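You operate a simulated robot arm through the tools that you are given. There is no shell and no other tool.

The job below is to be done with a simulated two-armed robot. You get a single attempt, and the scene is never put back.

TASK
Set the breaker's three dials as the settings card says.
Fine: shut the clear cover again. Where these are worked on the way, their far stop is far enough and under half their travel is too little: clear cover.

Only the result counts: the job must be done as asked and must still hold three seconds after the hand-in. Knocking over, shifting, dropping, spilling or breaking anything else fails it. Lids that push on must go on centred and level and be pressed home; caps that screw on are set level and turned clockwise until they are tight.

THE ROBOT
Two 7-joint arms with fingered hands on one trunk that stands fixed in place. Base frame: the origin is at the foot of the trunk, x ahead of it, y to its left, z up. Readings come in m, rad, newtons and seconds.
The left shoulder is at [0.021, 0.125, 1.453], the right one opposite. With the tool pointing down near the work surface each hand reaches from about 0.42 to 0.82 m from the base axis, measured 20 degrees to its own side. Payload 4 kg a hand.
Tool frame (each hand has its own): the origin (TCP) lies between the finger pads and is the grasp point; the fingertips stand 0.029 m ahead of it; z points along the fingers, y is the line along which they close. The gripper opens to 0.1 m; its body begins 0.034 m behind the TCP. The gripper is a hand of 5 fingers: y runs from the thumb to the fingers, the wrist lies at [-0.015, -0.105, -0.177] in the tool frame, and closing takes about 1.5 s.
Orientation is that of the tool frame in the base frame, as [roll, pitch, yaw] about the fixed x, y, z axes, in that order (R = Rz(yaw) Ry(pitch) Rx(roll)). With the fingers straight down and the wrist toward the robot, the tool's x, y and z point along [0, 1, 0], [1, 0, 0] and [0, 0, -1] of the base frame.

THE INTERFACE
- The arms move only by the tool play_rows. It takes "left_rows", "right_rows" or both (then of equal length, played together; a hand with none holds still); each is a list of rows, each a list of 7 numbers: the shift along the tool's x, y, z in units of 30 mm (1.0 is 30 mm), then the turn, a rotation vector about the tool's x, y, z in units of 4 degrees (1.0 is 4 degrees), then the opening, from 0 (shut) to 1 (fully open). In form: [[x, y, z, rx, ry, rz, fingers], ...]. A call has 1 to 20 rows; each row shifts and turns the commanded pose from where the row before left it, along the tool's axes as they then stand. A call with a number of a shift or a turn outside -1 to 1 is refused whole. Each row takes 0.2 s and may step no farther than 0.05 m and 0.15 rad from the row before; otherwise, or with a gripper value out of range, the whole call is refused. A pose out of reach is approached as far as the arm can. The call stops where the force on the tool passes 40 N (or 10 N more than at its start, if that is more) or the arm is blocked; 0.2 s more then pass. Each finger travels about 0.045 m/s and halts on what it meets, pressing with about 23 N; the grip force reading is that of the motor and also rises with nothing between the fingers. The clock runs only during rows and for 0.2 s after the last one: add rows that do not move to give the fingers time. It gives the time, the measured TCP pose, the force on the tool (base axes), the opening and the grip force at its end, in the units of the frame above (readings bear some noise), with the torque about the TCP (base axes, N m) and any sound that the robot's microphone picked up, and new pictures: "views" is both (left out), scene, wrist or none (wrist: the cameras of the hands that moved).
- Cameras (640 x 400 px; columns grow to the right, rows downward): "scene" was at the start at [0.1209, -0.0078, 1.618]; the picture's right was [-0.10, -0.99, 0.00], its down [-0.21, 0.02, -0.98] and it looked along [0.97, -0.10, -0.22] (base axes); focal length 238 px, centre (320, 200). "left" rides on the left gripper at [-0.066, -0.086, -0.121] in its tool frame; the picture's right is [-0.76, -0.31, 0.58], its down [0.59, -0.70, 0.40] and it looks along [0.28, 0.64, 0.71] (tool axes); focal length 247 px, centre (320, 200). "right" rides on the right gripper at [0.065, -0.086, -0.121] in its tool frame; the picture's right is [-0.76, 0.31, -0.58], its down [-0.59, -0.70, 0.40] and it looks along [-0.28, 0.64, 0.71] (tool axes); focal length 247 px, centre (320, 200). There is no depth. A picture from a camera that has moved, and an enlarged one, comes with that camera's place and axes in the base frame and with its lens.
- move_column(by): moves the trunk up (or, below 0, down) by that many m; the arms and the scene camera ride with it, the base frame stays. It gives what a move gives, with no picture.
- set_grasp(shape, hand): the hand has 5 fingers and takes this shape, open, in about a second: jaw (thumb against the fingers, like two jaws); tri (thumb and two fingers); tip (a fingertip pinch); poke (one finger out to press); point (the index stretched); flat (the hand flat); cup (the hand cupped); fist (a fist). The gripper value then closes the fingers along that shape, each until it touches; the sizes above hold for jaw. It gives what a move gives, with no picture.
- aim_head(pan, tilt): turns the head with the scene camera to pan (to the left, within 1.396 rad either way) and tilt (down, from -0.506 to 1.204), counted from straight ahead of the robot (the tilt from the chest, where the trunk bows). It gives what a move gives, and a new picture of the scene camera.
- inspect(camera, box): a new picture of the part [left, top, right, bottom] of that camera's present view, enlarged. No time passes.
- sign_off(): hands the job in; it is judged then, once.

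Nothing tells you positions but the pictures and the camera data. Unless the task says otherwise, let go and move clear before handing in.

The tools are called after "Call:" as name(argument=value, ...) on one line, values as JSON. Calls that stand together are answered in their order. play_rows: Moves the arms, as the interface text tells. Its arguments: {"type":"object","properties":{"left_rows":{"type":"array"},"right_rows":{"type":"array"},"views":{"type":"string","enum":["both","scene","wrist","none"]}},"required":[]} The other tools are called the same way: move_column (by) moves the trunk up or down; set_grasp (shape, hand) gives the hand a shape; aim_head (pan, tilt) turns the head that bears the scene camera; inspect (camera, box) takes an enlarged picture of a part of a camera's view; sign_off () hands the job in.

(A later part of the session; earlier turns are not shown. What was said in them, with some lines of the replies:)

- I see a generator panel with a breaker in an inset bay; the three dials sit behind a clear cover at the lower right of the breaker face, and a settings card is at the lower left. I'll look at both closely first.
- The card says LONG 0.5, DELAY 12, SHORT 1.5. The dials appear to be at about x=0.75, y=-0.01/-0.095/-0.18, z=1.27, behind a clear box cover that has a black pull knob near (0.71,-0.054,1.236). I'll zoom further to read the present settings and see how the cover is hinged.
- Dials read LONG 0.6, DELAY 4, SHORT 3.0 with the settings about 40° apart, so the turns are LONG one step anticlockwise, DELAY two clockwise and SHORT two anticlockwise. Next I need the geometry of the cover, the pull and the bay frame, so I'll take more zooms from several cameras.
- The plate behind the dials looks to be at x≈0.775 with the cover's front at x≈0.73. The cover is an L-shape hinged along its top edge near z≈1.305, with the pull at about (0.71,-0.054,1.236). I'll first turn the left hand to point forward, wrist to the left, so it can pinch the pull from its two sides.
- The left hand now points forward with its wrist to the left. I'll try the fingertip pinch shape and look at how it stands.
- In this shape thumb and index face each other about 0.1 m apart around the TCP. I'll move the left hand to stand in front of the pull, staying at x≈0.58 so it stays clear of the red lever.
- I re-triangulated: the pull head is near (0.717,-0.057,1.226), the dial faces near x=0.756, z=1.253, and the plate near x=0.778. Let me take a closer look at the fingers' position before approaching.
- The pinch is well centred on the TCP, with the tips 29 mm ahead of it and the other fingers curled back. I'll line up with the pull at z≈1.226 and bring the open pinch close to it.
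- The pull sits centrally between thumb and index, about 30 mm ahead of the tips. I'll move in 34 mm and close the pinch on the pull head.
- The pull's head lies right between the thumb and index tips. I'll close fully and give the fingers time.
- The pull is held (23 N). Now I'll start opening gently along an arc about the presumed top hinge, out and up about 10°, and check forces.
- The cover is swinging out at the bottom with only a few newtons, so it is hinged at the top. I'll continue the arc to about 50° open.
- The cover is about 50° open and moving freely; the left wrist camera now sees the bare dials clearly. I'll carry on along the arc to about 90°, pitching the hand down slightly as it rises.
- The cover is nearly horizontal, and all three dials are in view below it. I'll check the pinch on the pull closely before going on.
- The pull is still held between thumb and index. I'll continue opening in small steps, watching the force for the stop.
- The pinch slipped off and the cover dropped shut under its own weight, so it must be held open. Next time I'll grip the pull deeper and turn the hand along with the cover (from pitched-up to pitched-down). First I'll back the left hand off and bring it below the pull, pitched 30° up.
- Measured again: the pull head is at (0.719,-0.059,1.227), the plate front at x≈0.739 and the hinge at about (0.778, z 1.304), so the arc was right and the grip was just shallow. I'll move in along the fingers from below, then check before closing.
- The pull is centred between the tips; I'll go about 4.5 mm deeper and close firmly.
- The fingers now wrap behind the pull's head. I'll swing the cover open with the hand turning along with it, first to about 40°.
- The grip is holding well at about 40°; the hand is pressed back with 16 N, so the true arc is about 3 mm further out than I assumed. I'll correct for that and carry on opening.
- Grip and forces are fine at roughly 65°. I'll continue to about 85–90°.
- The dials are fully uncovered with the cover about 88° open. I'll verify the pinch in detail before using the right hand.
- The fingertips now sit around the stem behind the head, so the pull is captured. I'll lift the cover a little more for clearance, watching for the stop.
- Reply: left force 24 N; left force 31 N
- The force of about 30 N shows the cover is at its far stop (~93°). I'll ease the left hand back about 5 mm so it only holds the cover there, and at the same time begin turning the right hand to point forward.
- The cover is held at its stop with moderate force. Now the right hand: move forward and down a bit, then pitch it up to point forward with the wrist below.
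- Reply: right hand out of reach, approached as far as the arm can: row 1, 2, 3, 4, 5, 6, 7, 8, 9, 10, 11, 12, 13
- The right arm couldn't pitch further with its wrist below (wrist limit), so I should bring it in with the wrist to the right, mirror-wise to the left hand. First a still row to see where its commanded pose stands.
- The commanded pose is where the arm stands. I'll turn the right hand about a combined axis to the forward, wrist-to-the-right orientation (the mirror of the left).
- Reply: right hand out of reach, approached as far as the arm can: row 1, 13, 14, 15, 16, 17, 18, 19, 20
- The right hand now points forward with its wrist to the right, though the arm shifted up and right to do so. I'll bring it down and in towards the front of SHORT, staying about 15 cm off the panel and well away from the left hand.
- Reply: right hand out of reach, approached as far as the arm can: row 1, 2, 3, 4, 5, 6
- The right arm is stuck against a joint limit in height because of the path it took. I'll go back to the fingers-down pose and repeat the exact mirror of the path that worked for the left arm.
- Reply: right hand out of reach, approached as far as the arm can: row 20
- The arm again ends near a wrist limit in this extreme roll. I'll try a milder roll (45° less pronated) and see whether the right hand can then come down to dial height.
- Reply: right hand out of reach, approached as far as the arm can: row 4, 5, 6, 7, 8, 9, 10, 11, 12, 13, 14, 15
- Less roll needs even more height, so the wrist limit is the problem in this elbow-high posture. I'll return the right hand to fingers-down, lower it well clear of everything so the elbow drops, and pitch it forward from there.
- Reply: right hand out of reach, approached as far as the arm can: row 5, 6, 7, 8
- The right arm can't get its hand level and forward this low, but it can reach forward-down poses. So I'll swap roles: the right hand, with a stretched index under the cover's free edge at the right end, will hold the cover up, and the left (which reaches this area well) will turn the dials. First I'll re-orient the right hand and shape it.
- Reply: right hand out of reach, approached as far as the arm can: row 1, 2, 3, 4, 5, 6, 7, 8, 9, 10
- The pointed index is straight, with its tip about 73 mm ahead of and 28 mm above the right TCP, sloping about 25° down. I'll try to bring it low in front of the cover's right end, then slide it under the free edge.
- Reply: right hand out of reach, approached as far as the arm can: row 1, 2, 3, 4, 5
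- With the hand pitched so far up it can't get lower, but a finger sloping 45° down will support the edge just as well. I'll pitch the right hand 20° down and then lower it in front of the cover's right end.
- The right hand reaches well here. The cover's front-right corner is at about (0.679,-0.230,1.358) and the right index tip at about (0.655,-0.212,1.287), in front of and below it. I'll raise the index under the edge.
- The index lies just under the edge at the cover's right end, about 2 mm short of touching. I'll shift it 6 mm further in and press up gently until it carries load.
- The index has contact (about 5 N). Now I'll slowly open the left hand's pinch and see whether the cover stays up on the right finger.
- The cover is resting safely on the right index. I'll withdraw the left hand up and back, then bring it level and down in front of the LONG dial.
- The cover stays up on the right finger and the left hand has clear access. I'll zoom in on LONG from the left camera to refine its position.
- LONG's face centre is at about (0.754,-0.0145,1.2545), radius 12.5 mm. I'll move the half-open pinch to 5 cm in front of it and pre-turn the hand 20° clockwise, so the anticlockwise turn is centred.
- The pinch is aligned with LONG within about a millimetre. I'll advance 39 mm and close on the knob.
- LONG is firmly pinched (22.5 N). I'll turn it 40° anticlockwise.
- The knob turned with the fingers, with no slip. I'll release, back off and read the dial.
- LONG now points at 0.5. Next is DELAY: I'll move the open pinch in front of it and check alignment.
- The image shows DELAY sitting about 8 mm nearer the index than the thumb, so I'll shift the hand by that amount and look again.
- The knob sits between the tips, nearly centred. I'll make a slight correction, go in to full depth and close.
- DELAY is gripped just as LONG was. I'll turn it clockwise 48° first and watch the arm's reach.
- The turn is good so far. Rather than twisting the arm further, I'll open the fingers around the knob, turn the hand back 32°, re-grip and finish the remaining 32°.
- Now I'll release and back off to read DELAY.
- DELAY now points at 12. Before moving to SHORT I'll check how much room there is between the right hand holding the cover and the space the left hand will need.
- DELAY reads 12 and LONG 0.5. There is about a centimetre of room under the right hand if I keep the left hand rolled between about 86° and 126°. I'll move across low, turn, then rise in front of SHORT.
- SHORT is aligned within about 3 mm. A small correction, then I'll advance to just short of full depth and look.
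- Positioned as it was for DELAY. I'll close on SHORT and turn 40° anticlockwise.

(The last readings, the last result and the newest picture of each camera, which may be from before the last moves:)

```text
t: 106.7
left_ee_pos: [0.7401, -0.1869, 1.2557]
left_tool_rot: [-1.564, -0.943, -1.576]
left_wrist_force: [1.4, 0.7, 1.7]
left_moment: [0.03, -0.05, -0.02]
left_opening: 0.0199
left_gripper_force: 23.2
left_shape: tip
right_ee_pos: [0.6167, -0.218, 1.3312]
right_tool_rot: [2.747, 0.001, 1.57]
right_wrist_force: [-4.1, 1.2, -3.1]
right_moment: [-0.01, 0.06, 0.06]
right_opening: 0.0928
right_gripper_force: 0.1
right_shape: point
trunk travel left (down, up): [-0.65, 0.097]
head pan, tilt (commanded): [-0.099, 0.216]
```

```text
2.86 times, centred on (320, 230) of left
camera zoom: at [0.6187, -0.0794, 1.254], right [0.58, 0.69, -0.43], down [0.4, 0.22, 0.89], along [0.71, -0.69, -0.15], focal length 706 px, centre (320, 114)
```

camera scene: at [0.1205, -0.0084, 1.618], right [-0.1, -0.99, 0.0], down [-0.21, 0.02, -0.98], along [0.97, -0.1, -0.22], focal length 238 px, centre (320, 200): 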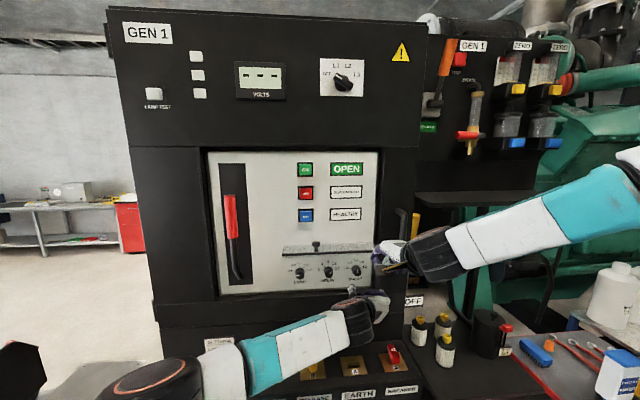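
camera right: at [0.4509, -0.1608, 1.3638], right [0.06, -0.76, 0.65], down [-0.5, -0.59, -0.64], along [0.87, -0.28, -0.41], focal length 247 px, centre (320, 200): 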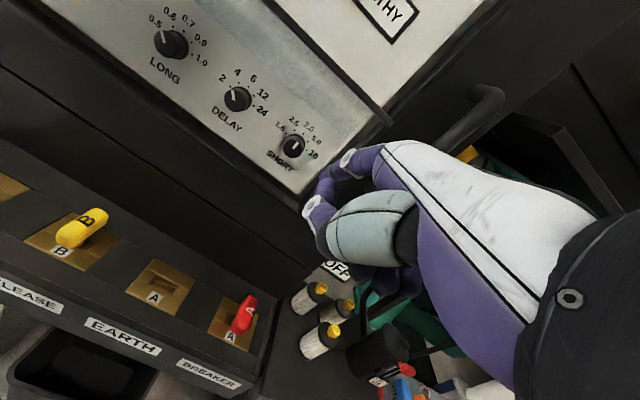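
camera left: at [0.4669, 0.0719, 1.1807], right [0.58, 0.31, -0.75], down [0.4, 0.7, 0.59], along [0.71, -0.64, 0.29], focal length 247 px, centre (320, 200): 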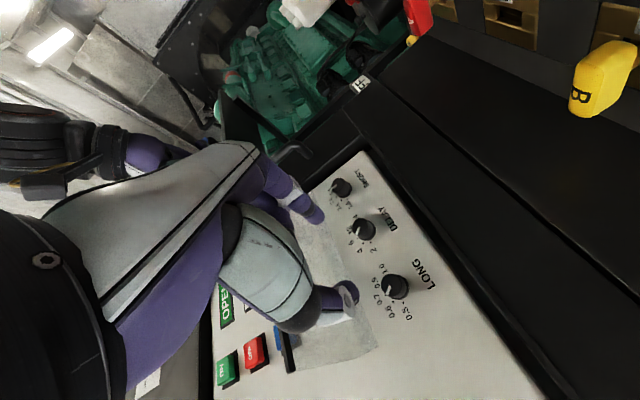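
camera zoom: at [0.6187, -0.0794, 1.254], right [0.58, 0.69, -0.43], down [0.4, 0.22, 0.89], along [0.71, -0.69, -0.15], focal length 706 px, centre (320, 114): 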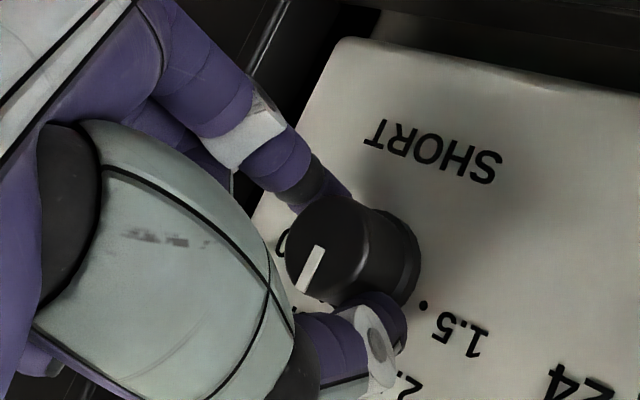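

Call:
play_rows(left_rows=[[0, 0, 0, 0, 0, -1, 0], [0, 0, 0, 0, 0, -1, 0], [0, 0, 0, 0, 0, -1, 0], [0, 0, 0, 0, 0, -1, 0], [0, 0, 0, 0, 0, -1, 0], [0, 0, 0, 0, 0, -1, 0], [0, 0, 0, 0, 0, -1, 0], [0, 0, 0, 0, 0, -1, 0], [0, 0, 0, 0, 0, -1, 0], [0, 0, 0, 0, 0, -1, 0]], views="none")

Call:
inspect(camera="left", box=[240, 160, 400, 300])

Call:
inspect(camera="scene", box=[300, 220, 430, 310])

```text
t: 108.9
left_ee_pos: [0.7392, -0.1863, 1.2555]
left_tool_rot: [1.527, -1.499, 1.615]
left_wrist_force: [3.4, -1.3, 2.7]
left_moment: [0.01, -0.04, -0.02]
left_opening: 0.0193
left_gripper_force: 22.8
left_shape: tip
right_ee_pos: [0.6159, -0.2176, 1.3307]
right_tool_rot: [2.747, 0.002, 1.571]
right_wrist_force: [-5.4, -0.9, -2.8]
right_moment: [-0.03, 0.01, -0.03]
right_opening: 0.0934
right_gripper_force: 0.0
right_shape: point
trunk travel left (down, up): [-0.65, 0.097]
head pan, tilt (commanded): [-0.099, 0.216]
```

```text
2.86 times, centred on (320, 230) of left
camera zoom: at [0.6186, -0.1058, 1.1851], right [0.58, 0.25, -0.78], down [0.4, 0.74, 0.54], along [0.71, -0.62, 0.33], focal length 706 px, centre (320, 114)
```

zoom: 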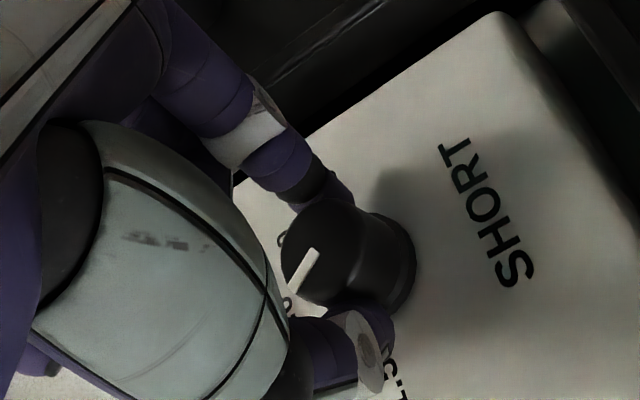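

```text
4.44 times, centred on (365, 265) of scene
camera zoom: at [0.1202, -0.0084, 1.618], right [-0.1, -1.0, 0.0], down [-0.21, 0.02, -0.98], along [0.97, -0.1, -0.22], focal length 1058 px, centre (120, -89)
```

zoom: 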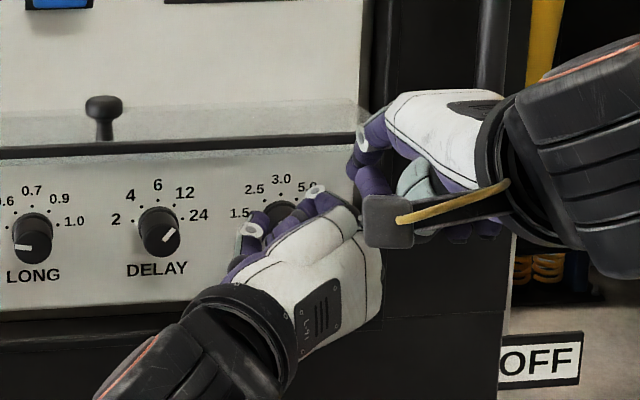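

There may have been a few degrees of slip this time. I'll release, turn the hand back 40° around the knob and read it before re-gripping.

Call:
play_rows(left_rows=[[0, 0, 0, 0, 0, 0, 0.2], [0, 0, 0, 0, 0, 0, 0.4], [0, 0, 0, 0, 0, 0, 0.5], [0, 0, 0, 0, 0, 0, 0.5], [0, 0, -0.7, 0, 0, 0, 0.5], [0, 0, -0.9, 0, 0, 1, 0.5], [0, 0, 0, 0, 0, 1, 0.5], [0, 0, 0, 0, 0, 1, 0.5], [0, 0, 0, 0, 0, 1, 0.5], [0, 0, 0, 0, 0, 1, 0.5], [0, 0, 0, 0, 0, 1, 0.5], [0, 0, 0, 0, 0, 1, 0.5], [0, 0, 0, 0, 0, 1, 0.5], [0, 0, 0, 0, 0, 1, 0.5], [0, 0, 0, 0, 0, 1, 0.5]], views="none")

Call:
inspect(camera="scene", box=[335, 250, 375, 285])

Call:
inspect(camera="left", box=[320, 200, 420, 290])

```text
t: 112.1
left_ee_pos: [0.692, -0.1873, 1.2548]
left_tool_rot: [-1.565, -0.94, -1.576]
left_wrist_force: [-0.2, 0.3, 0.8]
left_moment: [-0.03, -0.06, 0.02]
left_opening: 0.0496
left_gripper_force: 0.1
left_shape: tip
right_ee_pos: [0.6151, -0.2179, 1.3308]
right_tool_rot: [2.747, 0.002, 1.57]
right_wrist_force: [-4.7, -0.7, -3.0]
right_moment: [-0.02, 0.04, 0.05]
right_opening: 0.0932
right_gripper_force: 0.0
right_shape: point
trunk travel left (down, up): [-0.65, 0.097]
head pan, tilt (commanded): [-0.099, 0.216]
```

```text
11.43 times, centred on (355, 268) of scene
camera zoom: at [0.1204, -0.0084, 1.618], right [-0.1, -0.99, 0.0], down [-0.21, 0.02, -0.98], along [0.97, -0.1, -0.22], focal length 2720 px, centre (-80, -571)
```

zoom: 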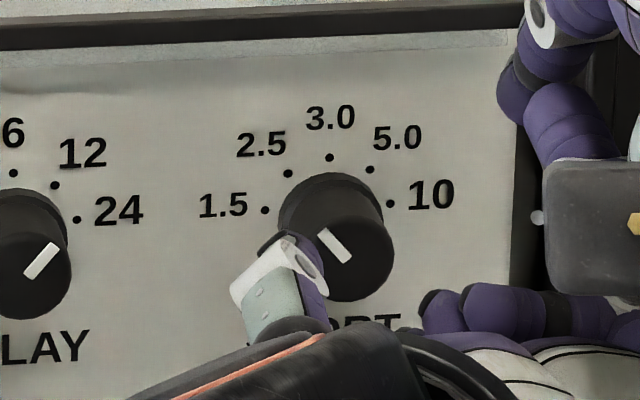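

```text
4.44 times, centred on (370, 245) of left
camera zoom: at [0.5707, -0.0791, 1.2538], right [0.58, 0.69, -0.43], down [0.4, 0.22, 0.89], along [0.71, -0.69, -0.15], focal length 1098 px, centre (98, 0)
```

zoom: 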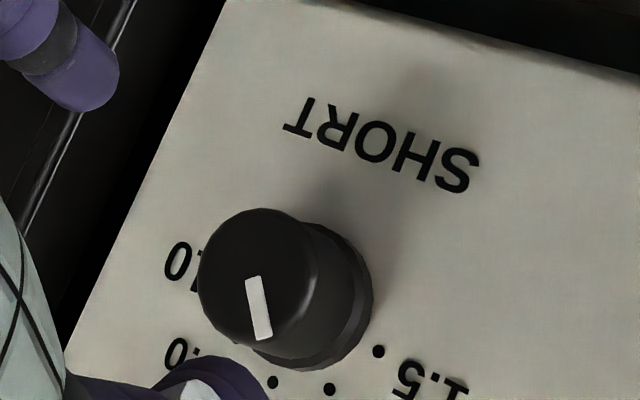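

SHORT now sits at about -40° (2.5), as intended. I'll go back in, grip and turn the second 40°.

Call:
play_rows(left_rows=[[0, 0, 0.53, 0, 0, 0, 0.5], [0, 0, 0.53, 0, 0, 0, 0.5], [0, 0, 0.53, 0, 0, 0, 0.5], [0, 0, 0, 0, 0, 0, 0.4], [0, 0, 0, 0, 0, 0, 0.3], [0, 0, 0, 0, 0, 0, 0.2], [0, 0, 0, 0, 0, 0, 0.1], [0, 0, 0, 0, 0, 0, 0], [0, 0, 0, 0, 0, 0, 0], [0, 0, 0, 0, 0, 0, 0]], views="none")

Call:
inspect(camera="left", box=[240, 160, 400, 300])

```text
t: 114.3
left_ee_pos: [0.7388, -0.1867, 1.2553]
left_tool_rot: [-1.568, -0.943, -1.575]
left_wrist_force: [1.2, -1.0, 2.4]
left_moment: [-0.03, 0.0, -0.06]
left_opening: 0.0198
left_gripper_force: 22.8
left_shape: tip
right_ee_pos: [0.6155, -0.2203, 1.3311]
right_tool_rot: [2.747, 0.001, 1.57]
right_wrist_force: [-4.3, -0.1, -2.5]
right_moment: [-0.07, 0.08, 0.08]
right_opening: 0.0931
right_gripper_force: 0.1
right_shape: point
trunk travel left (down, up): [-0.65, 0.097]
head pan, tilt (commanded): [-0.099, 0.216]
```

```text
2.86 times, centred on (320, 230) of left
camera zoom: at [0.6189, -0.0791, 1.2541], right [0.58, 0.69, -0.43], down [0.4, 0.22, 0.89], along [0.71, -0.69, -0.15], focal length 706 px, centre (320, 114)
```

zoom: 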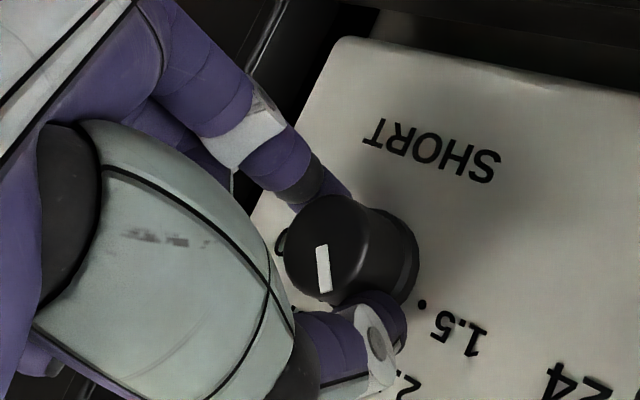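

Call:
play_rows(left_rows=[[0, 0, 0, 0, 0, -1, 0], [0, 0, 0, 0, 0, -1, 0], [0, 0, 0, 0, 0, -1, 0], [0, 0, 0, 0, 0, -1, 0], [0, 0, 0, 0, 0, -1, 0], [0, 0, 0, 0, 0, -1, 0], [0, 0, 0, 0, 0, -1, 0], [0, 0, 0, 0, 0, -1, 0], [0, 0, 0, 0, 0, -1, 0], [0, 0, 0, 0, 0, -1, 0]], views="none")

Call:
inspect(camera="left", box=[240, 160, 400, 300])

```text
t: 116.5
left_ee_pos: [0.7395, -0.1874, 1.2558]
left_tool_rot: [1.548, -1.5, 1.593]
left_wrist_force: [4.9, 1.7, 1.7]
left_moment: [0.04, -0.06, -0.01]
left_opening: 0.0189
left_gripper_force: 23.1
left_shape: tip
right_ee_pos: [0.6158, -0.218, 1.3311]
right_tool_rot: [2.748, 0.002, 1.571]
right_wrist_force: [-6.8, -0.3, -2.0]
right_moment: [0.0, -0.05, 0.02]
right_opening: 0.0933
right_gripper_force: 0.0
right_shape: point
trunk travel left (down, up): [-0.65, 0.097]
head pan, tilt (commanded): [-0.099, 0.216]
```

```text
2.86 times, centred on (320, 230) of left
camera zoom: at [0.6187, -0.1058, 1.1851], right [0.58, 0.25, -0.78], down [0.4, 0.74, 0.54], along [0.71, -0.62, 0.33], focal length 706 px, centre (320, 114)
```

zoom: 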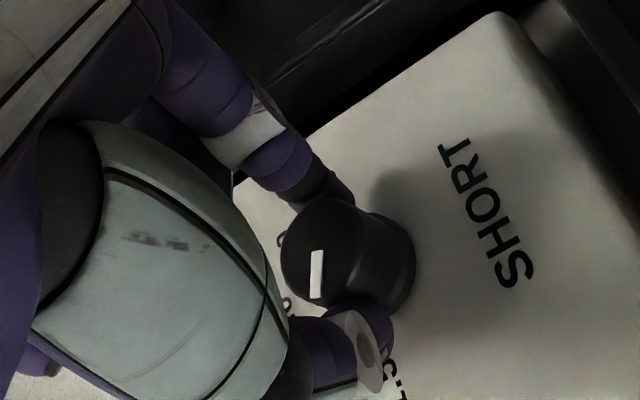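

Call:
play_rows(left_rows=[[0, 0, 0, 0, 0, 0, 0.2], [0, 0, 0, 0, 0, 0, 0.4], [0, 0, 0, 0, 0, 0, 0.5], [0, 0, 0, 0, 0, 0, 0.5], [0, 0, -0.7, 0, 0, 0, 0.5], [0, 0, -0.9, 0, 0, 1, 0.5], [-0.4, 0, -0.5, 0, 0, 1, 0.5], [-0.5, 0, 0, 0, 0, 1, 0.5], [-0.5, 0, 0, 0, 0, 1, 0.5], [0, 0, 0, 0, 0, 1, 0.5], [0, 0, 0, 0, 0, 1, 0.5], [0, 0, 0, 0, 0, 1, 0.5], [0, 0, 0, 0, 0, 1, 0.5], [0, 0, 0, 0, 0, 1, 0.5], [0, 0, 0, 0, 0, 1, 0.5]], views="none")

Call:
inspect(camera="scene", box=[335, 250, 375, 285])

Call:
inspect(camera="scene", box=[285, 250, 365, 290])

Call:
inspect(camera="right", box=[100, 60, 320, 220])

```text
t: 119.7
left_ee_pos: [0.6751, -0.1837, 1.2135]
left_tool_rot: [-1.567, -0.941, -1.576]
left_wrist_force: [0.1, 0.5, -0.7]
left_moment: [-0.01, 0.01, 0.04]
left_opening: 0.0496
left_gripper_force: 0.1
left_shape: tip
right_ee_pos: [0.616, -0.2178, 1.3302]
right_tool_rot: [2.748, 0.001, 1.57]
right_wrist_force: [-4.0, -0.3, -3.3]
right_moment: [-0.05, 0.07, 0.08]
right_opening: 0.0928
right_gripper_force: 0.0
right_shape: point
trunk travel left (down, up): [-0.65, 0.097]
head pan, tilt (commanded): [-0.099, 0.216]
```

```text
11.43 times, centred on (355, 268) of scene
camera zoom: at [0.1204, -0.0083, 1.618], right [-0.1, -0.99, 0.0], down [-0.21, 0.02, -0.98], along [0.97, -0.1, -0.22], focal length 2720 px, centre (-80, -571)
```

zoom: 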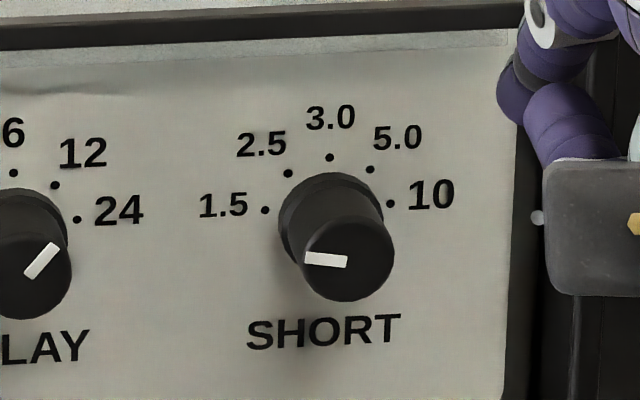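

```text
8.00 times, centred on (325, 270) of scene
camera zoom: at [0.1204, -0.0083, 1.618], right [-0.1, -0.99, 0.0], down [-0.21, 0.02, -0.98], along [0.97, -0.1, -0.22], focal length 1904 px, centre (280, -360)
```

zoom: 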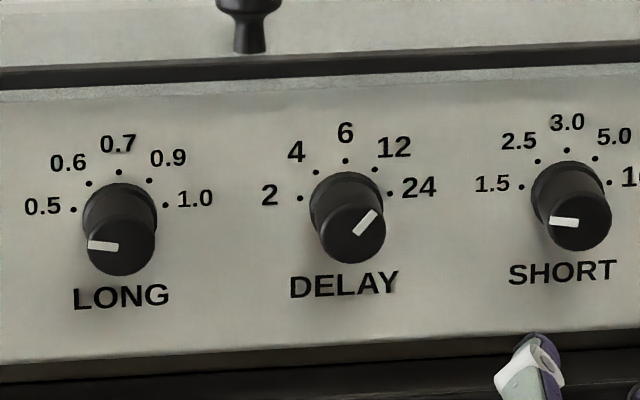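

```text
2.50 times, centred on (210, 140) of right
camera zoom: at [0.489, -0.1528, 1.4091], right [0.06, -0.76, 0.65], down [-0.5, -0.59, -0.64], along [0.87, -0.28, -0.41], focal length 617 px, centre (595, 350)
```

zoom: 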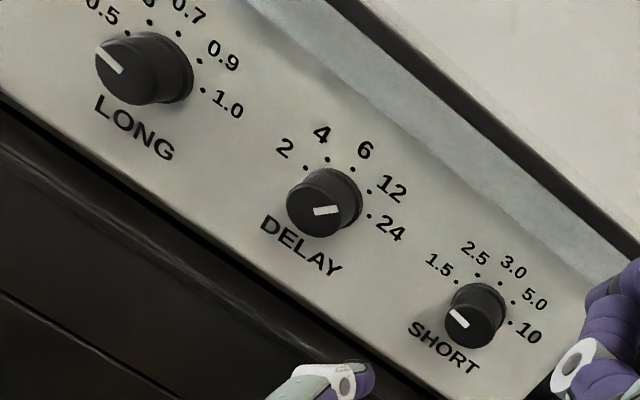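

All three dials read as the card says: LONG 0.5, DELAY 12, SHORT 1.5. Now I'll take the left hand well away from the cover's swing.

Call:
play_rows(left_rows=[[0, 0, -0.96, 0, 0, 0, 0.5], [0, 0, -0.96, 0, 0, 0, 0.5], [0, 0, -0.96, 0, 0, 0, 0.5], [0, 0, -0.96, 0, 0, 0, 0.5], [-0.79, -0.745, 0, 0, 0, 0, 0.5], [-0.79, -0.745, 0, 0, 0, 0, 0.5], [-0.79, -0.745, 0, 0, 0, 0, 0.5], [-0.79, -0.745, 0, 0, 0, 0, 0.5], [-0.79, -0.745, 0, 0, 0, 0, 0.5]], views="scene")

Call:
inspect(camera="scene", box=[260, 215, 430, 315])

```text
t: 121.7
left_ee_pos: [0.5606, -0.0226, 1.1834]
left_tool_rot: [-1.567, -0.946, -1.576]
left_wrist_force: [-0.4, 0.7, -0.2]
left_moment: [-0.03, 0.0, -0.01]
left_opening: 0.05
left_gripper_force: 0.1
left_shape: tip
right_ee_pos: [0.6148, -0.2185, 1.3317]
right_tool_rot: [2.747, 0.002, 1.57]
right_wrist_force: [-5.3, -1.2, -2.0]
right_moment: [-0.01, 0.02, 0.01]
right_opening: 0.0931
right_gripper_force: 0.0
right_shape: point
trunk travel left (down, up): [-0.65, 0.097]
head pan, tilt (commanded): [-0.099, 0.216]
camera scene: at [0.1202, -0.0072, 1.618], right [-0.1, -0.99, 0.0], down [-0.21, 0.02, -0.98], along [0.97, -0.1, -0.22], focal length 238 px, centre (320, 200)
```

scene: 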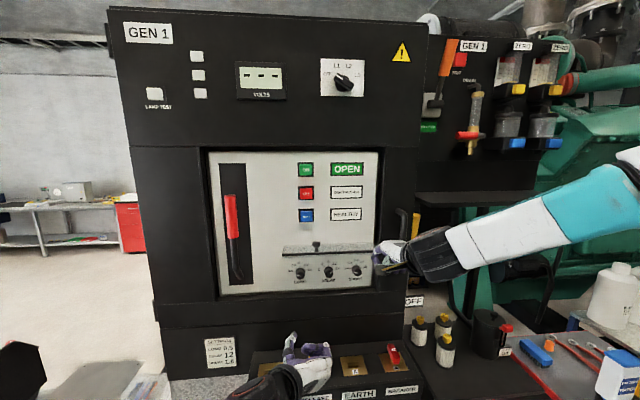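

```text
3.76 times, centred on (345, 265) of scene
camera zoom: at [0.1202, -0.0072, 1.618], right [-0.1, -0.99, 0.0], down [-0.21, 0.02, -0.98], along [0.97, -0.1, -0.22], focal length 896 px, centre (226, -45)
```

zoom: 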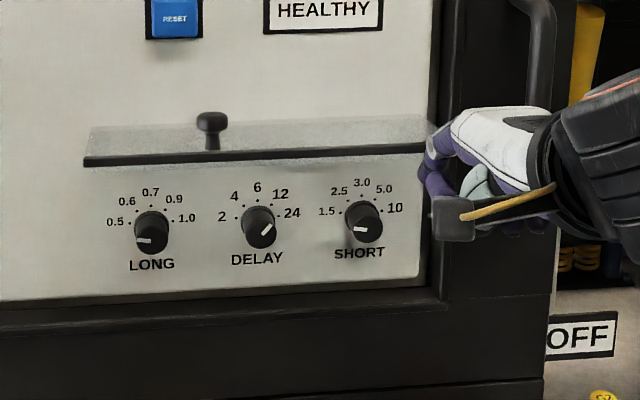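

The left hand is clear. I'll lower the cover slowly with the right index along its arc, first about half-way.

Call:
play_rows(right_rows=[[0, -0.183, 0.162, 0, 0, 0, 1], [0, -0.183, 0.162, 0, 0, 0, 1], [0, -0.158, 0.185, 0, 0, 0, 1], [0, -0.158, 0.185, 0, 0, 0, 1], [0, -0.13, 0.205, 0, 0, 0, 1], [0, -0.13, 0.205, 0, 0, 0, 1], [0, -0.102, 0.223, 0, 0, 0, 1], [0, -0.102, 0.223, 0, 0, 0, 1]], views="none")

Call:
inspect(camera="scene", box=[260, 215, 430, 315])

Call:
inspect(camera="right", box=[100, 0, 400, 240])

```text
t: 123.5
left_ee_pos: [0.5621, -0.0235, 1.1838]
left_tool_rot: [-1.57, -0.941, -1.571]
left_wrist_force: [0.5, -0.2, -0.6]
left_moment: [0.02, 0.0, 0.04]
left_opening: 0.0496
left_gripper_force: 0.0
left_shape: tip
right_ee_pos: [0.6029, -0.2181, 1.2743]
right_tool_rot: [2.746, 0.002, 1.571]
right_wrist_force: [0.0, -0.4, -0.2]
right_moment: [0.02, -0.01, -0.01]
right_opening: 0.093
right_gripper_force: 0.0
right_shape: point
trunk travel left (down, up): [-0.65, 0.097]
head pan, tilt (commanded): [-0.099, 0.216]
```

```text
3.76 times, centred on (345, 265) of scene
camera zoom: at [0.1212, -0.0081, 1.6179], right [-0.1, -0.99, 0.0], down [-0.21, 0.02, -0.98], along [0.97, -0.1, -0.22], focal length 896 px, centre (226, -45)
```

zoom: 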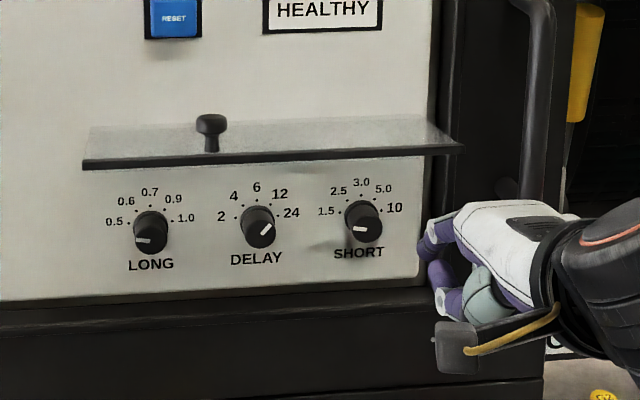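

```text
1.67 times, centred on (250, 120) of right
camera zoom: at [0.4762, -0.1529, 1.3528], right [0.06, -0.76, 0.65], down [-0.5, -0.59, -0.64], along [0.87, -0.28, -0.41], focal length 412 px, centre (437, 333)
```

zoom: 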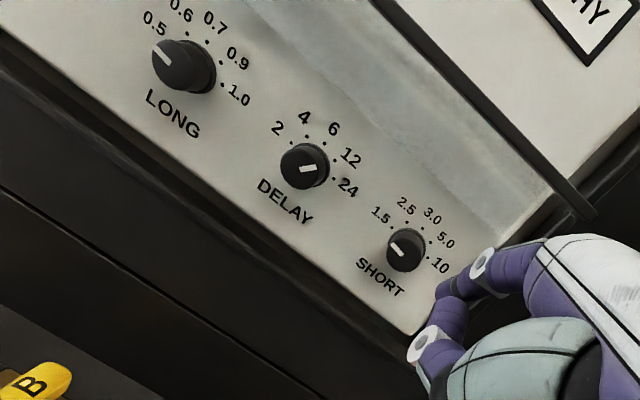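

Interesting: the cover stays open on its own at its far stop, so it must be pushed shut. I'll take the right hand back, up over the cover's right end, and press it down from above with the index.

Call:
play_rows(right_rows=[[0, -0.923, -0.384, 0, 0, 0, 1], [0, -0.923, -0.384, 0, 0, 0, 1], [0, 0.346, -0.831, 0, 0, 0, 1], [0, 0.346, -0.831, 0, 0, 0, 1], [0, 0.346, -0.831, 0, 0, 0, 1], [0, 0.346, -0.831, 0, 0, 0, 1], [0, 0.346, -0.831, 0, 0, 0, 1], [0, 0.754, 0.314, 0, 0, 0, 1], [0, 0.754, 0.314, 0, 0, 0, 1], [0, 0.754, 0.314, 0, 0, 0, 1]], views="both")

Call:
inspect(camera="scene", box=[330, 190, 450, 280])

```text
t: 125.7
left_ee_pos: [0.5623, -0.0231, 1.1826]
left_tool_rot: [-1.573, -0.943, -1.569]
left_wrist_force: [0.0, 0.1, -0.7]
left_moment: [-0.03, -0.01, 0.02]
left_opening: 0.0499
left_gripper_force: 0.1
left_shape: tip
right_ee_pos: [0.6167, -0.2174, 1.4083]
right_tool_rot: [2.747, 0.001, 1.57]
right_wrist_force: [-0.8, 0.1, -1.3]
right_moment: [0.01, -0.01, 0.0]
right_opening: 0.0933
right_gripper_force: 0.1
right_shape: point
trunk travel left (down, up): [-0.65, 0.097]
head pan, tilt (commanded): [-0.099, 0.216]
camera scene: at [0.1224, -0.0076, 1.6178], right [-0.1, -0.99, 0.0], down [-0.22, 0.02, -0.98], along [0.97, -0.1, -0.22], focal length 238 px, centre (320, 200)
camera right: at [0.4911, -0.1517, 1.4869], right [0.06, -0.76, 0.65], down [-0.5, -0.59, -0.64], along [0.87, -0.28, -0.41], focal length 247 px, centre (320, 200)
```

scene: 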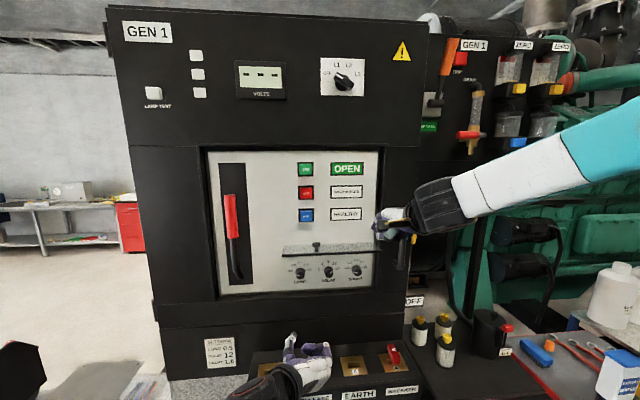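
right: 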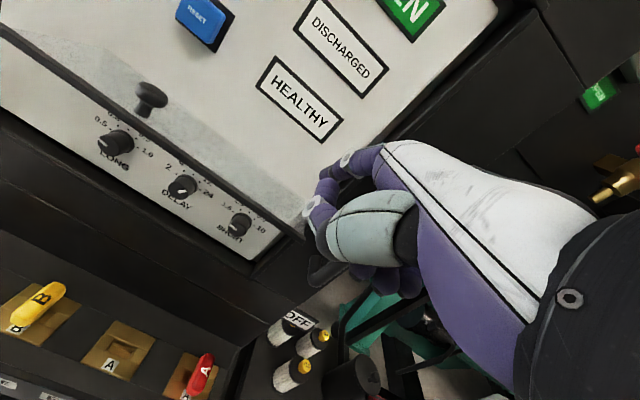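

```text
4.44 times, centred on (390, 235) of scene
camera zoom: at [0.1224, -0.0076, 1.6178], right [-0.1, -0.99, 0.0], down [-0.22, 0.02, -0.98], along [0.97, -0.1, -0.22], focal length 1058 px, centre (9, 44)
```

zoom: 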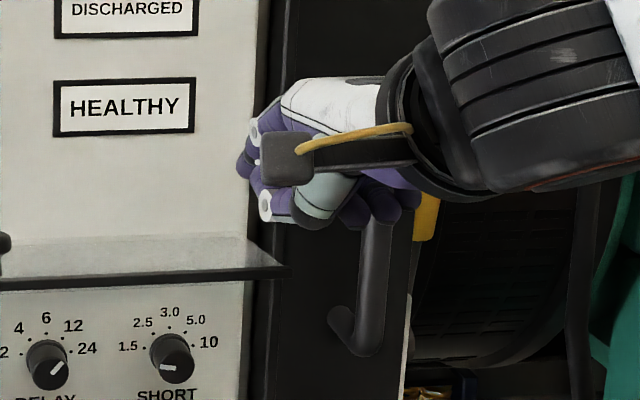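

The index is above the cover's right end. I'll lower it onto the plate and begin pushing down.

Call:
play_rows(right_rows=[[0, -0.256, 0.615, 0, 0, 0, 1], [0, -0.256, 0.615, 0, 0, 0, 1], [0, -0.185, 0.136, 0, 0, 0, 1], [0, -0.185, 0.136, 0, 0, 0, 1], [0, -0.163, 0.162, 0, 0, 0, 1], [0, -0.163, 0.162, 0, 0, 0, 1]], views="none")

Call:
inspect(camera="scene", box=[270, 200, 430, 310])

Call:
inspect(camera="right", box=[100, 60, 400, 300])

```text
t: 127.1
left_ee_pos: [0.5612, -0.0236, 1.1828]
left_tool_rot: [-1.569, -0.943, -1.569]
left_wrist_force: [-0.5, -0.2, -0.2]
left_moment: [-0.02, -0.01, 0.01]
left_opening: 0.05
left_gripper_force: 0.0
left_shape: tip
right_ee_pos: [0.6033, -0.2166, 1.3442]
right_tool_rot: [2.748, 0.002, 1.569]
right_wrist_force: [-0.1, 0.3, 0.2]
right_moment: [-0.04, 0.0, 0.01]
right_opening: 0.0
right_gripper_force: 0.0
right_shape: point
trunk travel left (down, up): [-0.65, 0.097]
head pan, tilt (commanded): [-0.099, 0.216]
```

```text
3.64 times, centred on (350, 255) of scene
camera zoom: at [0.1212, -0.0082, 1.6179], right [-0.1, -0.99, 0.0], down [-0.21, 0.02, -0.98], along [0.97, -0.1, -0.22], focal length 865 px, centre (211, 0)
```

zoom: 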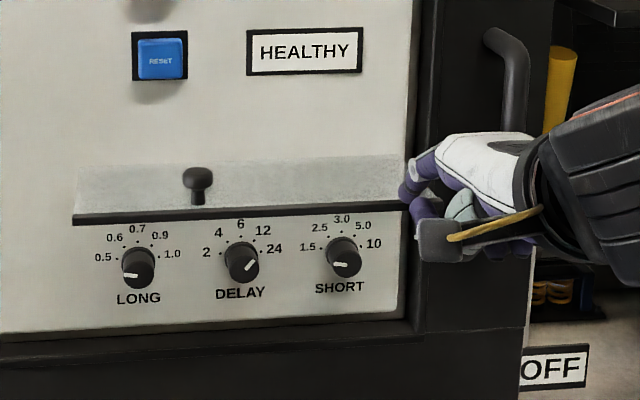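

```text
1.67 times, centred on (250, 180) of right
camera zoom: at [0.4767, -0.1519, 1.4231], right [0.06, -0.76, 0.65], down [-0.5, -0.59, -0.64], along [0.87, -0.28, -0.41], focal length 412 px, centre (437, 233)
```

zoom: 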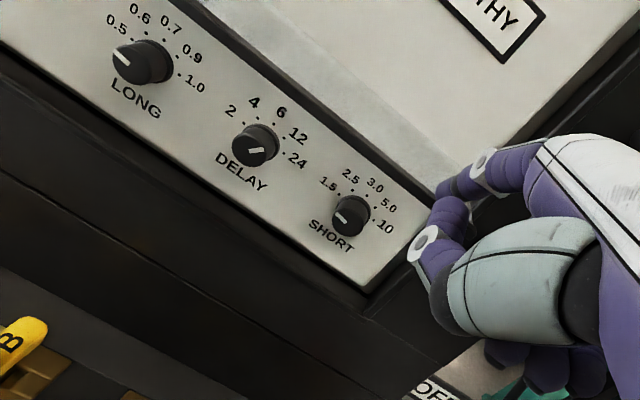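

The cover is moving down under the finger. I'll continue following its arc.

Call:
play_rows(right_rows=[[0, -0.14, 0.181, 0, 0, 0, 1], [0, -0.14, 0.181, 0, 0, 0, 1], [0, -0.113, 0.198, 0, 0, 0, 1], [0, -0.113, 0.198, 0, 0, 0, 1], [0, -0.083, 0.214, 0, 0, 0, 1], [0, -0.083, 0.214, 0, 0, 0, 1], [0, -0.055, 0.223, 0, 0, 0, 1], [0, -0.055, 0.223, 0, 0, 0, 1]], views="none")

Call:
inspect(camera="scene", box=[270, 200, 430, 310])

Call:
inspect(camera="right", box=[100, 60, 400, 300])

```text
t: 128.9
left_ee_pos: [0.5618, -0.0234, 1.1838]
left_tool_rot: [-1.567, -0.94, -1.572]
left_wrist_force: [0.0, -0.2, -0.1]
left_moment: [0.0, 0.0, -0.01]
left_opening: 0.0497
left_gripper_force: 0.1
left_shape: tip
right_ee_pos: [0.5992, -0.2181, 1.2894]
right_tool_rot: [2.747, 0.0, 1.571]
right_wrist_force: [-0.5, -0.2, 1.1]
right_moment: [-0.03, -0.02, 0.0]
right_opening: 0.0
right_gripper_force: 0.0
right_shape: point
trunk travel left (down, up): [-0.65, 0.097]
head pan, tilt (commanded): [-0.099, 0.216]
```

```text
3.64 times, centred on (350, 255) of scene
camera zoom: at [0.1212, -0.0081, 1.6179], right [-0.1, -0.99, 0.0], down [-0.21, 0.02, -0.98], along [0.97, -0.1, -0.22], focal length 865 px, centre (211, 0)
```

zoom: 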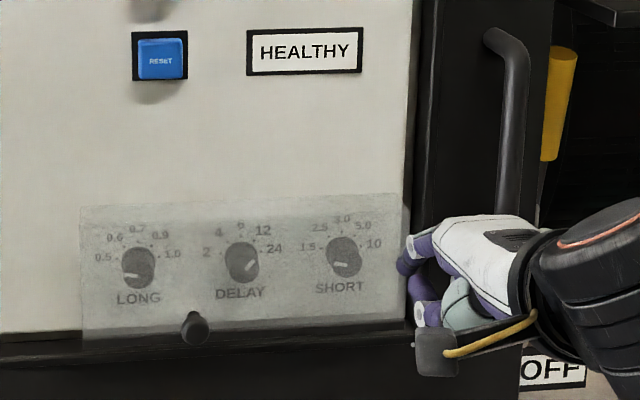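

```text
1.67 times, centred on (250, 180) of right
camera zoom: at [0.474, -0.1523, 1.3687], right [0.06, -0.76, 0.65], down [-0.5, -0.59, -0.64], along [0.87, -0.28, -0.41], focal length 412 px, centre (437, 233)
```

zoom: 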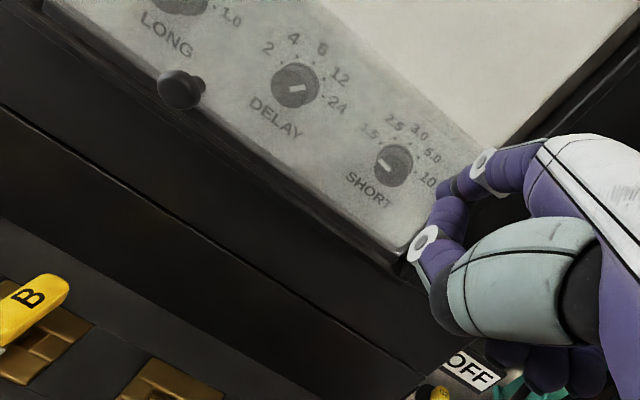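

The cover dropped shut. I'll back the right hand off and compare with the initial closed picture.

Call:
play_rows(right_rows=[[0, -0.923, -0.384, 0, 0, 0, 1], [0, -0.923, -0.384, 0, 0, 0, 1], [0, -0.923, -0.384, 0, 0, 0, 1], [0, -0.923, -0.384, 0, 0, 0, 1]], views="none")

Call:
inspect(camera="scene", box=[270, 235, 390, 310])

Call:
inspect(camera="scene", box=[282, 255, 332, 287])

Call:
inspect(camera="scene", box=[330, 250, 380, 282])

Call:
inspect(camera="left", box=[240, 60, 540, 320])

```text
t: 129.9
left_ee_pos: [0.5606, -0.0231, 1.1836]
left_tool_rot: [-1.566, -0.942, -1.575]
left_wrist_force: [0.0, 0.1, -0.1]
left_moment: [-0.02, 0.0, 0.0]
left_opening: 0.0498
left_gripper_force: 0.2
left_shape: tip
right_ee_pos: [0.4782, -0.2181, 1.2902]
right_tool_rot: [2.744, 0.003, 1.57]
right_wrist_force: [0.2, 0.4, -0.2]
right_moment: [-0.03, 0.0, -0.02]
right_opening: 0.0
right_gripper_force: 0.1
right_shape: point
trunk travel left (down, up): [-0.65, 0.097]
head pan, tilt (commanded): [-0.099, 0.216]
```

```text
5.33 times, centred on (330, 272) of scene
camera zoom: at [0.1198, -0.0085, 1.6181], right [-0.1, -0.99, 0.0], down [-0.21, 0.02, -0.98], along [0.97, -0.1, -0.21], focal length 1269 px, centre (267, -187)
```

zoom: 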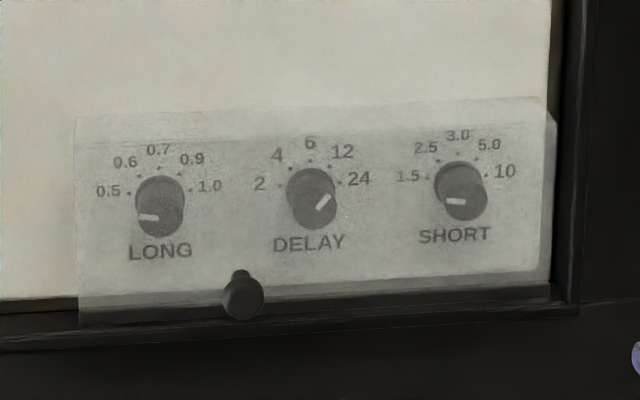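

```text
12.50 times, centred on (307, 271) of scene
camera zoom: at [0.1198, -0.0085, 1.6181], right [-0.1, -0.99, 0.0], down [-0.21, 0.02, -0.98], along [0.97, -0.1, -0.21], focal length 2975 px, centre (482, -688)
```

zoom: 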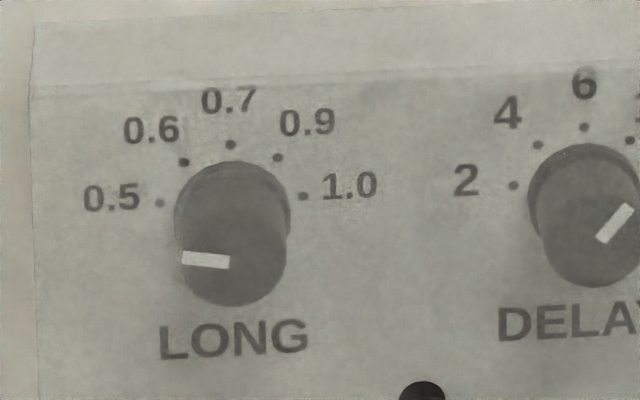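

```text
12.50 times, centred on (355, 266) of scene
camera zoom: at [0.1198, -0.0085, 1.6181], right [-0.1, -0.99, 0.0], down [-0.21, 0.02, -0.98], along [0.97, -0.1, -0.21], focal length 2975 px, centre (-118, -625)
```

zoom: 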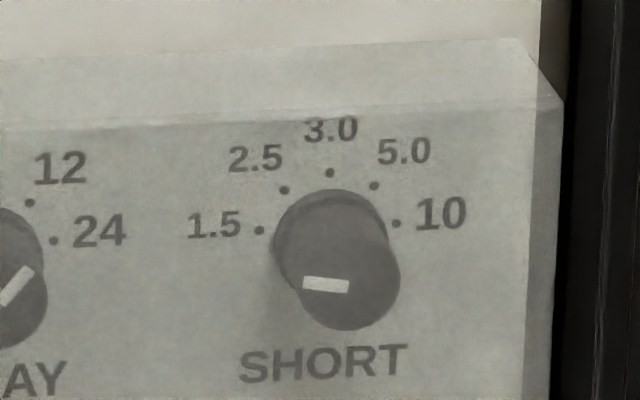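

```text
1.54 times, centred on (390, 190) of left
camera zoom: at [0.4402, 0.0842, 1.1821], right [0.58, 0.69, -0.43], down [0.4, 0.22, 0.89], along [0.71, -0.69, -0.15], focal length 380 px, centre (212, 215)
```

zoom: 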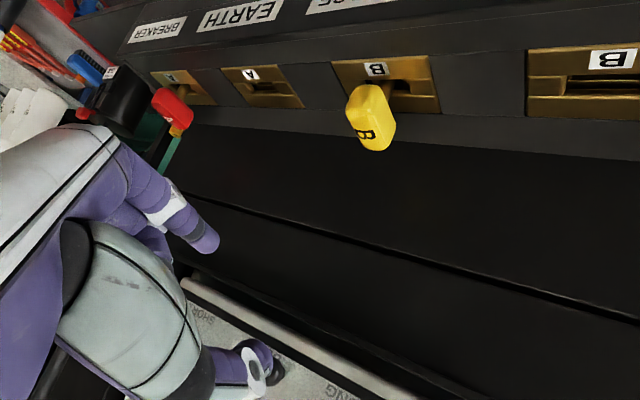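

The cover is back exactly as at the start, and LONG and SHORT point at 0.5 and 1.5. One closer check of DELAY.

Call:
inspect(camera="scene", box=[312, 252, 348, 288])

Call:
inspect(camera="scene", box=[0, 0, 640, 400])

```text
11.11 times, centred on (330, 270) of scene
camera zoom: at [0.1198, -0.0085, 1.6181], right [-0.1, -0.99, 0.0], down [-0.21, 0.02, -0.98], along [0.97, -0.1, -0.21], focal length 2644 px, centre (209, -578)
```

zoom: 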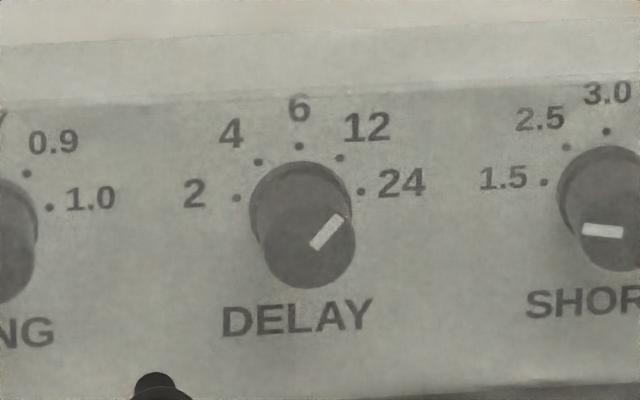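

```text
1.00 times, centred on (320, 200) of scene (not enlarged: the box is as wide or as high as the picture)
camera zoom: at [0.1198, -0.0085, 1.6181], right [-0.1, -0.99, 0.0], down [-0.21, 0.02, -0.98], along [0.97, -0.1, -0.21], focal length 238 px, centre (320, 200)
```

zoom: 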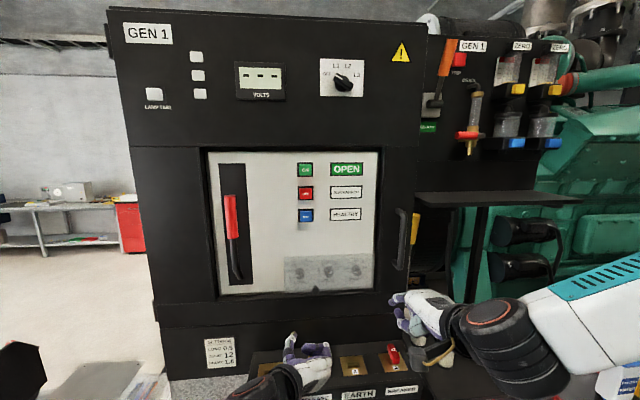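

All three dials match the card: LONG 0.5, DELAY 12, SHORT 1.5. The clear cover is shut in its original place and both hands are free and clear, so I'm handing in.

Call:
sign_off()

```text
The job is handed in.
```

The three breaker dials are set to the card: LONG is at 0.5, DELAY at 12 and SHORT at 1.5. In the last camera pictures, each pointer is within about 1–2° of its mark.

The clear cover was opened to its far stop and is shut again, sitting where it was at the start. It dropped shut by itself twice: once on the first try at opening it, when the left hand's grip slipped off the pull, and again for the last part of the final closing. I saw no harm from either drop.

Both hands let go and were clear of the panel at hand-in. I saw nothing else moved or knocked.
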